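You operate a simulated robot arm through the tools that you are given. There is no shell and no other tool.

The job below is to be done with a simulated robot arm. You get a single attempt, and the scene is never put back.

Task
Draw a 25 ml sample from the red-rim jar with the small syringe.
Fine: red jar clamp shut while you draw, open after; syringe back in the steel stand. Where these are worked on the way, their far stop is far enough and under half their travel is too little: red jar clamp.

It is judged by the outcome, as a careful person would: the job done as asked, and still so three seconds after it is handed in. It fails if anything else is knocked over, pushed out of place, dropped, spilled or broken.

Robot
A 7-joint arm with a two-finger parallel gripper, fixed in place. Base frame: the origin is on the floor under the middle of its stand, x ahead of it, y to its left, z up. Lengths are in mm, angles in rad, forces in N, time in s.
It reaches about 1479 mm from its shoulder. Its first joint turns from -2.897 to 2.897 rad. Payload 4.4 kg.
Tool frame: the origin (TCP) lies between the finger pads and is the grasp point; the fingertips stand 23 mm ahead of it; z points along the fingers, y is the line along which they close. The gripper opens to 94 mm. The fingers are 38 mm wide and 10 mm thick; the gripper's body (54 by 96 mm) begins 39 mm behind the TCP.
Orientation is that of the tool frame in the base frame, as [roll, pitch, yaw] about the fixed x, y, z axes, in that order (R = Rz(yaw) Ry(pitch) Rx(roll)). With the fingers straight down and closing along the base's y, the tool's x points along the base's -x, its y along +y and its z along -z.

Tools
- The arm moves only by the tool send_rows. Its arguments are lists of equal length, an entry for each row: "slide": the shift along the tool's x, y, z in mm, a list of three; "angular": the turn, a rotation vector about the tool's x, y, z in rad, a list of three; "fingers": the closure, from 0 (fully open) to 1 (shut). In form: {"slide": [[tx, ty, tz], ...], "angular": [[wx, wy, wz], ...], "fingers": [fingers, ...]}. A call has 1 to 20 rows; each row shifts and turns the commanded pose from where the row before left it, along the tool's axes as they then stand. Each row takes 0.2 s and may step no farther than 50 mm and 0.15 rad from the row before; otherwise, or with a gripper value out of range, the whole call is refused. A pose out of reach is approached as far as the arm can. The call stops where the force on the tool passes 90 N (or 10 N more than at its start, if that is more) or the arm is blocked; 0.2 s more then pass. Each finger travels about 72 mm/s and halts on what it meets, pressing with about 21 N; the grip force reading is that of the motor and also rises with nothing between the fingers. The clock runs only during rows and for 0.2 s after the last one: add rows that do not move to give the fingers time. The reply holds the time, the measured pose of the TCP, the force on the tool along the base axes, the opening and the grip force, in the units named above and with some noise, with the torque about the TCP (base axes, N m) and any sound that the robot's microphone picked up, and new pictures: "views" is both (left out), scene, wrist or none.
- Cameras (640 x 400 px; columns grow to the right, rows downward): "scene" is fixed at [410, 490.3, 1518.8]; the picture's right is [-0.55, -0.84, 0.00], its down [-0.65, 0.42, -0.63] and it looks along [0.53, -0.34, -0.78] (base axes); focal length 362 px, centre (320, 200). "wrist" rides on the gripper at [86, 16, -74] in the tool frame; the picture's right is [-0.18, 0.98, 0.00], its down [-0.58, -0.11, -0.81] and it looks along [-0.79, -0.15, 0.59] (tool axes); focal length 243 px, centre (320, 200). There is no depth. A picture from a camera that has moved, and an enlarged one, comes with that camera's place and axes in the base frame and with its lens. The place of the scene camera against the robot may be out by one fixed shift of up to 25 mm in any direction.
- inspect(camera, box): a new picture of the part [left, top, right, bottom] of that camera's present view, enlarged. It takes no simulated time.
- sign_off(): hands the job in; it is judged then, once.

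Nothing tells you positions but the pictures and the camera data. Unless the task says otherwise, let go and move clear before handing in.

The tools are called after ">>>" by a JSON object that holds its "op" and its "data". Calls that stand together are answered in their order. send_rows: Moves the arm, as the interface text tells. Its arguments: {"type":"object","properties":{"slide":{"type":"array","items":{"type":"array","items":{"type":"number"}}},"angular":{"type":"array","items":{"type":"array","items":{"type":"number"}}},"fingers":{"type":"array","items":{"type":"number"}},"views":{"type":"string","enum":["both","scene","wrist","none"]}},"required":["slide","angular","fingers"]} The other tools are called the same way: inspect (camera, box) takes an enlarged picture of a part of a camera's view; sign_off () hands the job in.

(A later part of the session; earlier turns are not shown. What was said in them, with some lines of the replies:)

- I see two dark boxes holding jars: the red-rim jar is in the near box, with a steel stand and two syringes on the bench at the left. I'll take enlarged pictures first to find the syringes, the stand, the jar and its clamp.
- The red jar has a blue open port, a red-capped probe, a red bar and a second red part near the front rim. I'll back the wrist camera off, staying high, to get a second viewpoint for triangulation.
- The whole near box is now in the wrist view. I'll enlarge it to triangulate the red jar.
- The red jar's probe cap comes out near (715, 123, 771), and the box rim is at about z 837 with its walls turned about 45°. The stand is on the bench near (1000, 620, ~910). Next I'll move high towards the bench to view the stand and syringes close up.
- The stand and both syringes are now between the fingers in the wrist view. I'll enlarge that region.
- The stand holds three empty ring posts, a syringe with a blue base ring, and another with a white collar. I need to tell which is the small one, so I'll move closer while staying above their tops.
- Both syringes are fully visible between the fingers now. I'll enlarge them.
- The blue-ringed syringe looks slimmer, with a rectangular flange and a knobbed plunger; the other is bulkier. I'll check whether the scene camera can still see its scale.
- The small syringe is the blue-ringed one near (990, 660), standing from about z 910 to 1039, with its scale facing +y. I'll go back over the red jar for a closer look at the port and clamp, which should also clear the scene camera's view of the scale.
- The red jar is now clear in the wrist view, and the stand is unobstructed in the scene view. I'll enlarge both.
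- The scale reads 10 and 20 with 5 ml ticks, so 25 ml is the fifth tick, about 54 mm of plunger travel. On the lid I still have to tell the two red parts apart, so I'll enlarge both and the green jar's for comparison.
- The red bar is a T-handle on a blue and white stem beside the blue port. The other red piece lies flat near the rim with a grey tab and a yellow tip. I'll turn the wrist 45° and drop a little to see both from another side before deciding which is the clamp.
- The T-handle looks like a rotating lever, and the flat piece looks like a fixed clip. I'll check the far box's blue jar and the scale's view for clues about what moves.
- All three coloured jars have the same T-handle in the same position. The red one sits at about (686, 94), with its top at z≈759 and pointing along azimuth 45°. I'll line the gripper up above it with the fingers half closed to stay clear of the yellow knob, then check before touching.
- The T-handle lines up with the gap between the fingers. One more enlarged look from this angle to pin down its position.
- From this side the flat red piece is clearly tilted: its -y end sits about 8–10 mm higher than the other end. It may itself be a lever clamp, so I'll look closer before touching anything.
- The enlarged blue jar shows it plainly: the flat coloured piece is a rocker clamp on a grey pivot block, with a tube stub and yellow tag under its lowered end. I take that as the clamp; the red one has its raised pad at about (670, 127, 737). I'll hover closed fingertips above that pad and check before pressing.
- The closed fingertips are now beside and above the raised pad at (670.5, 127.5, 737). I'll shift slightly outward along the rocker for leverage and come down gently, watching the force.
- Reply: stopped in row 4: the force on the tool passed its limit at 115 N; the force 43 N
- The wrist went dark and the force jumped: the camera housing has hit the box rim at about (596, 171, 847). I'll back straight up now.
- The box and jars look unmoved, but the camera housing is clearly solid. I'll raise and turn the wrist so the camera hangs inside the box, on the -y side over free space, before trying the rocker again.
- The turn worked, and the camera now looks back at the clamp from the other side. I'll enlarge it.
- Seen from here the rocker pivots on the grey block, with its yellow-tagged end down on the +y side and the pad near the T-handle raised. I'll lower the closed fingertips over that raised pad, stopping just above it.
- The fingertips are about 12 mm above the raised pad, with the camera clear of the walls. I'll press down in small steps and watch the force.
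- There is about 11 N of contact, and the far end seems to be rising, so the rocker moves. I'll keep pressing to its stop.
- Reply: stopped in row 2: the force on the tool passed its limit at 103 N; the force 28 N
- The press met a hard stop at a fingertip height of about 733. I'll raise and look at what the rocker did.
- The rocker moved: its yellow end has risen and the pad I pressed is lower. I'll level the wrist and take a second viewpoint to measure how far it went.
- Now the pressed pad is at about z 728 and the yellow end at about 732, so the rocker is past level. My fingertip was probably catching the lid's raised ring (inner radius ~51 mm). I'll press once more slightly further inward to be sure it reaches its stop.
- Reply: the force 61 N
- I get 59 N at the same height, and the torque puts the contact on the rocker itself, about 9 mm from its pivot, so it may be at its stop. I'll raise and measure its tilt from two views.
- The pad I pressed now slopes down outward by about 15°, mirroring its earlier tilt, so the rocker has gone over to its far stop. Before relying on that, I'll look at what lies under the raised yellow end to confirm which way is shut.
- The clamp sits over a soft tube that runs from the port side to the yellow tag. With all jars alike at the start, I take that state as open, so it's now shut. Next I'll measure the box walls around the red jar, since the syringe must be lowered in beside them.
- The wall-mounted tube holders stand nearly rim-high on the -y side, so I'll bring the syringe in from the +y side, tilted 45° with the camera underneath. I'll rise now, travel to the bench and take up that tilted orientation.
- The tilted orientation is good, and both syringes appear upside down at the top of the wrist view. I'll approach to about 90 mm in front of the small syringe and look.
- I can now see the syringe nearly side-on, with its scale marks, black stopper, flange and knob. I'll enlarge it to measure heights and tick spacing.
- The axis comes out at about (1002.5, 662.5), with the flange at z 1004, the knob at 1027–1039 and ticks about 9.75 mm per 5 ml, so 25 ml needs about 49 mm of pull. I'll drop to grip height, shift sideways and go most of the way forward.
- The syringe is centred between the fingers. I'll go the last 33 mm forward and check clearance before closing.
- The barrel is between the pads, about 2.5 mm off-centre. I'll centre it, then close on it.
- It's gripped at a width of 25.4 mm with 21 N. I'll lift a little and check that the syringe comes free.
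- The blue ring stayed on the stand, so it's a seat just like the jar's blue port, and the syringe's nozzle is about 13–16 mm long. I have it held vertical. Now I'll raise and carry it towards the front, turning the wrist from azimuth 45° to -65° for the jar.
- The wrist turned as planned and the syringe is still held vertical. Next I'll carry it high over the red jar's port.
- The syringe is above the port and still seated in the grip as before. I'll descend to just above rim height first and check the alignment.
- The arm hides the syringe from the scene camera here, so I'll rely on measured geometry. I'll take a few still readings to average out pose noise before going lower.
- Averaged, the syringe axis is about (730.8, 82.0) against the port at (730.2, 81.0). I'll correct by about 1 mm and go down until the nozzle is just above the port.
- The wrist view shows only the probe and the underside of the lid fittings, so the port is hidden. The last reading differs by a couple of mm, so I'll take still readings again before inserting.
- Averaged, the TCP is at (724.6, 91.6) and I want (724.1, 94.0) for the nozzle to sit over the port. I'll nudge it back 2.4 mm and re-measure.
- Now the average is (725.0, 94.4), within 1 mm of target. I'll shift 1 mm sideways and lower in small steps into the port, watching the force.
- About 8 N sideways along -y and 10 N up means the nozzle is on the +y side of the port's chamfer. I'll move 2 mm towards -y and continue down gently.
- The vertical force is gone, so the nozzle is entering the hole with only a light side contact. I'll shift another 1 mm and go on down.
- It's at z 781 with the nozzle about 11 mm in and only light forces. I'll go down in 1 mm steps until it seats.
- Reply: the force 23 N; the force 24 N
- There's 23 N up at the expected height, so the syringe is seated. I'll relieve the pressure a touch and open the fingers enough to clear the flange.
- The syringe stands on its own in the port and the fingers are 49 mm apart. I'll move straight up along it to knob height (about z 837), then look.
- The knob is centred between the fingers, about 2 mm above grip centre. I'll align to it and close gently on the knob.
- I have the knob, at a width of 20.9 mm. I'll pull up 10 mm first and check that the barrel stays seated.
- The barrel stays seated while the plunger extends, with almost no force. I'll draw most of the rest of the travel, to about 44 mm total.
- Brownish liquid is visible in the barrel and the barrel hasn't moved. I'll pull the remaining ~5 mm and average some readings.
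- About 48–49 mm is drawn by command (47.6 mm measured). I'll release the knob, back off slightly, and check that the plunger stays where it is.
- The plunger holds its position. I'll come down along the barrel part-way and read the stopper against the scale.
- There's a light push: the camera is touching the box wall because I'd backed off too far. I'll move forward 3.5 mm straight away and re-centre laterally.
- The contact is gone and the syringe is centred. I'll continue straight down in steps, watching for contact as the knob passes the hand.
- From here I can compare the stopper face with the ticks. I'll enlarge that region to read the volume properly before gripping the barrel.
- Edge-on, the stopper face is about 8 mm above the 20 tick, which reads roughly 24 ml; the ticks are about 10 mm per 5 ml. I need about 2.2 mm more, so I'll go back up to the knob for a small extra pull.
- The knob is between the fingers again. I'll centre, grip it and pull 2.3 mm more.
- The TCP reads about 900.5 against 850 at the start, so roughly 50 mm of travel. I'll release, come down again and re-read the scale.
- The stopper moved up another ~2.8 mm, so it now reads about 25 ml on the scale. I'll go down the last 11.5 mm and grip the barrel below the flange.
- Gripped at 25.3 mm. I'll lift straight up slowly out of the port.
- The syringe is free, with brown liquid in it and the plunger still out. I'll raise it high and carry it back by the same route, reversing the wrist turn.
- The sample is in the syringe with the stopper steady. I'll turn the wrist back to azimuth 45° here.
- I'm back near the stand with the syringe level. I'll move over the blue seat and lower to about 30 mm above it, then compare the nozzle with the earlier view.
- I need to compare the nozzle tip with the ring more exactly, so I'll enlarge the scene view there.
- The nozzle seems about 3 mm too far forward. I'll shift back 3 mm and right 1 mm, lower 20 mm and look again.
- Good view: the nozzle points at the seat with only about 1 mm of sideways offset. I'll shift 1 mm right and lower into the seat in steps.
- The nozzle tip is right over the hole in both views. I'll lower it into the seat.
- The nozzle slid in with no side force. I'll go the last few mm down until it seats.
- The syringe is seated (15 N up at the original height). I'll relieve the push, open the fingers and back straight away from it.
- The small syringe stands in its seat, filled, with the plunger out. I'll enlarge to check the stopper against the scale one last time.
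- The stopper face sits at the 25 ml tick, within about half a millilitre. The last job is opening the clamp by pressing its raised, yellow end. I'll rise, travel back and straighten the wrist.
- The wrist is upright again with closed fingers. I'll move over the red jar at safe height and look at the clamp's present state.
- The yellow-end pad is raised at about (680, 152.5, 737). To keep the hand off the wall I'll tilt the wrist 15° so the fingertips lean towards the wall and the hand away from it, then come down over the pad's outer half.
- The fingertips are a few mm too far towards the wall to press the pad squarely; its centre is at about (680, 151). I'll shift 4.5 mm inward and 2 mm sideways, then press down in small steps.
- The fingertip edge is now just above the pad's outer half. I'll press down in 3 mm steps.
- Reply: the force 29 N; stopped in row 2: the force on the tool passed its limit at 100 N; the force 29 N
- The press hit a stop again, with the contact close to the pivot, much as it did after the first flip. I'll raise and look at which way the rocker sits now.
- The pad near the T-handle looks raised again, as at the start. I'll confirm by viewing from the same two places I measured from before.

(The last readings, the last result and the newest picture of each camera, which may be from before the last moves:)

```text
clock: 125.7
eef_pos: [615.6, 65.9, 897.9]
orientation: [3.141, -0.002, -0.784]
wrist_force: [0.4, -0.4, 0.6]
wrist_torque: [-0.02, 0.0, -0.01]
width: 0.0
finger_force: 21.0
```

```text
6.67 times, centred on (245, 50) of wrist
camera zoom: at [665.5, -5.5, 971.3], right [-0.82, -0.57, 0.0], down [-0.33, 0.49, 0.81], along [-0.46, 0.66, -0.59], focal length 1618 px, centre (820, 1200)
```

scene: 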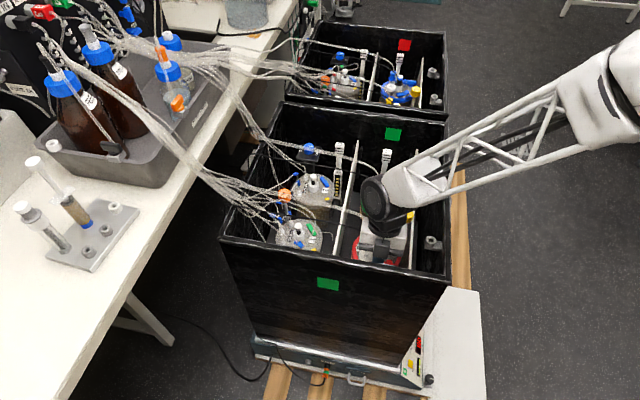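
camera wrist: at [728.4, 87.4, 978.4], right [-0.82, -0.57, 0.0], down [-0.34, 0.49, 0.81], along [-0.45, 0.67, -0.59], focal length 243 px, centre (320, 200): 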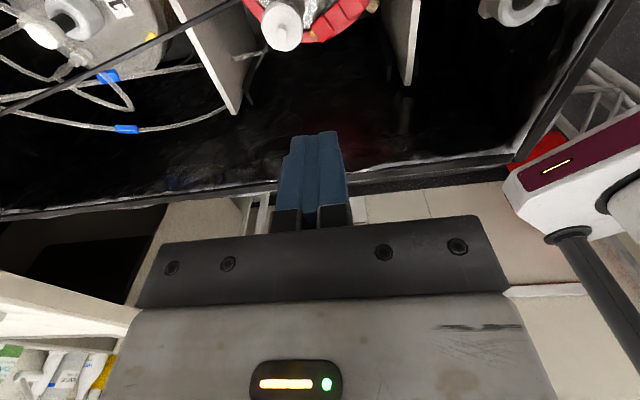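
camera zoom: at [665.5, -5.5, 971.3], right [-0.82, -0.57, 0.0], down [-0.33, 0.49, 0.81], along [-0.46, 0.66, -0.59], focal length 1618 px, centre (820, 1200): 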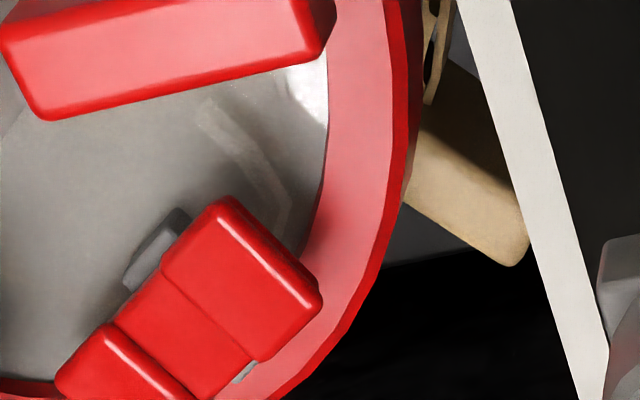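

The tilt now matches the starting state to within about 10% of its swing, so the clamp is open again. I'll pull the arm up and clear, then check the whole scene.

>>> {"op": "send_rows", "data": {"slide": [[0, 0, -45], [0, 0, -45], [0, 0, -45], [0, 0, -45], [0, 0, -45], [-30, 30, 0], [-30, 30, 0], [0, 0, 0]], "angular": [[0, 0, 0], [0, 0, 0], [0, 0, 0], [0, 0, 0], [0, 0, 0], [0, 0, 0], [0, 0, 0], [0, 0, 0]], "fingers": [0.8, 0.5, 0.5, 0.5, 0.5, 0.5, 0.5, 0.5], "views": "both"}}

>>> {"op": "inspect", "data": {"camera": "scene", "box": [340, 210, 430, 275]}}

>>> {"op": "inspect", "data": {"camera": "scene", "box": [0, 130, 180, 280]}}

>>> {"op": "inspect", "data": {"camera": "scene", "box": [45, 170, 105, 240]}}

```text
clock: 127.5
eef_pos: [529.3, 66.8, 1121.8]
orientation: [3.137, -0.002, -0.786]
wrist_force: [0.0, -0.7, -0.2]
wrist_torque: [0.02, 0.04, 0.03]
width: 47.3
finger_force: 0.0
camera wrist: at [579.0, -4.9, 1196.4], right [-0.82, -0.57, 0.0], down [-0.33, 0.49, 0.81], along [-0.46, 0.66, -0.59], focal length 243 px, centre (320, 200)
```

scene: 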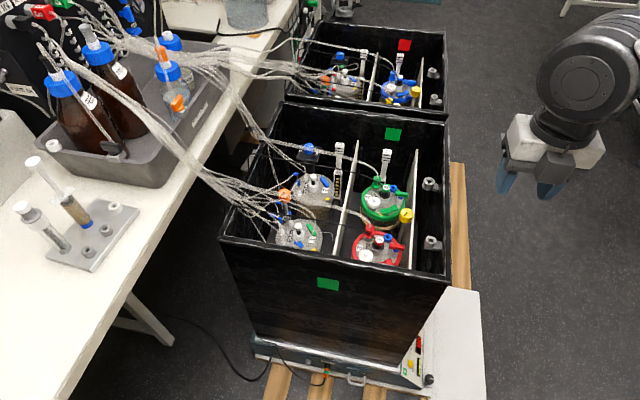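
wrist: 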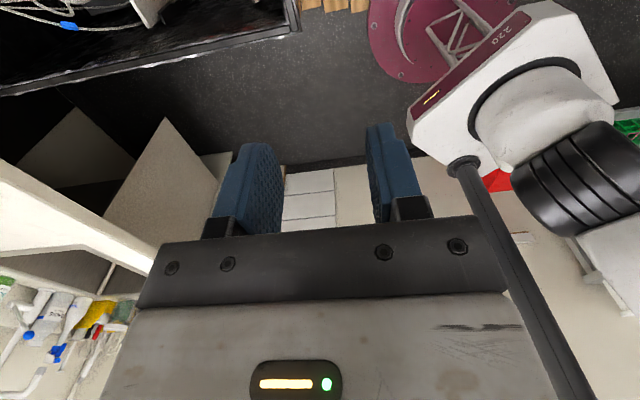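

```text
6.15 times, centred on (385, 242) of scene
camera zoom: at [410.0, 490.3, 1518.8], right [-0.55, -0.84, 0.0], down [-0.65, 0.42, -0.63], along [0.53, -0.34, -0.78], focal length 2230 px, centre (-80, -62)
```

zoom: 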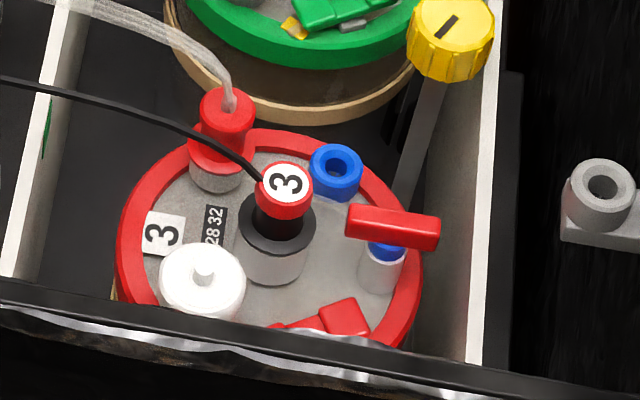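

```text
2.67 times, centred on (90, 205) of scene
camera zoom: at [410.0, 490.3, 1518.8], right [-0.55, -0.84, 0.0], down [-0.65, 0.42, -0.63], along [0.53, -0.34, -0.78], focal length 966 px, centre (933, 187)
```

zoom: 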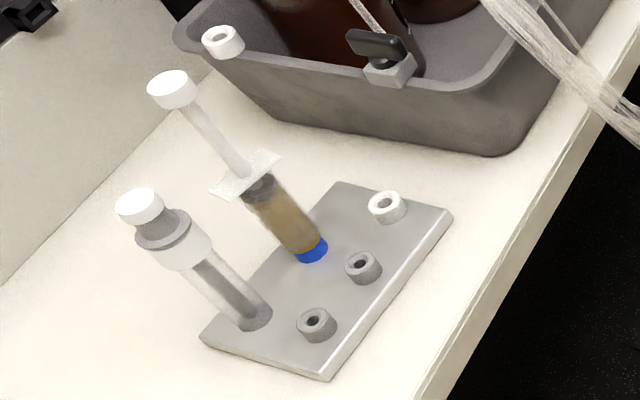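

```text
5.71 times, centred on (75, 205) of scene
camera zoom: at [410.0, 490.3, 1518.8], right [-0.55, -0.84, 0.0], down [-0.65, 0.42, -0.63], along [0.53, -0.34, -0.78], focal length 2071 px, centre (1720, 171)
```

zoom: 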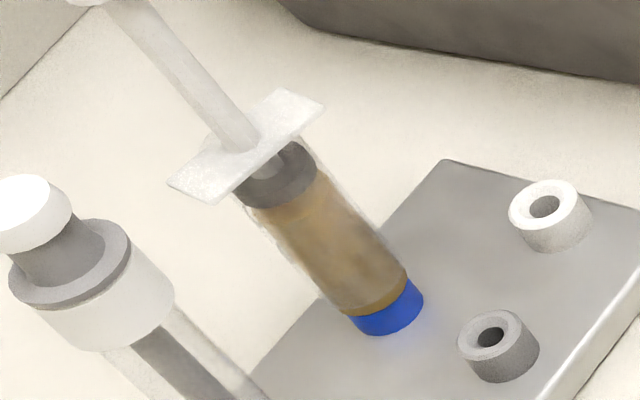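

Everything looks right: the filled small syringe stands in its blue seat on the steel stand and the red jar's clamp is tilted back open. The other items stand where they were and the arm is clear, so I'm handing in.

>>> {"op": "sign_off", "data": {}}

```text
The job is handed in.
```

I drew about 25 ml from the red-rim jar with the small syringe and put the syringe back in its blue seat on the steel stand. I've handed the job in, but no verdict came back.

- **Volume:** the stopper face sits at the 25 ml tick; I read it as 25 to 25.5 ml.
- **Clamp:** I took the red rocker over the soft tube on the lid to be the clamp, rather than the red T-handle beside it. I rocked it to its far stop before drawing and back afterwards. It now matches its starting tilt to within about 10% of its swing.
- **Which way is shut:** nothing on the jar marks open or shut. I assumed the clamp started open, because all the coloured jars' clamps began tilted the same way and your wording has it shut only for the draw. If it actually started shut, then it was open during the draw and is shut now.
- **Contacts:** the camera on the gripper hit the box rim once, at about 115 N, and later touched the box wall lightly. Pressing the clamp to its stops also passed 90 N twice. Nothing looked moved, spilled or knocked over afterwards.
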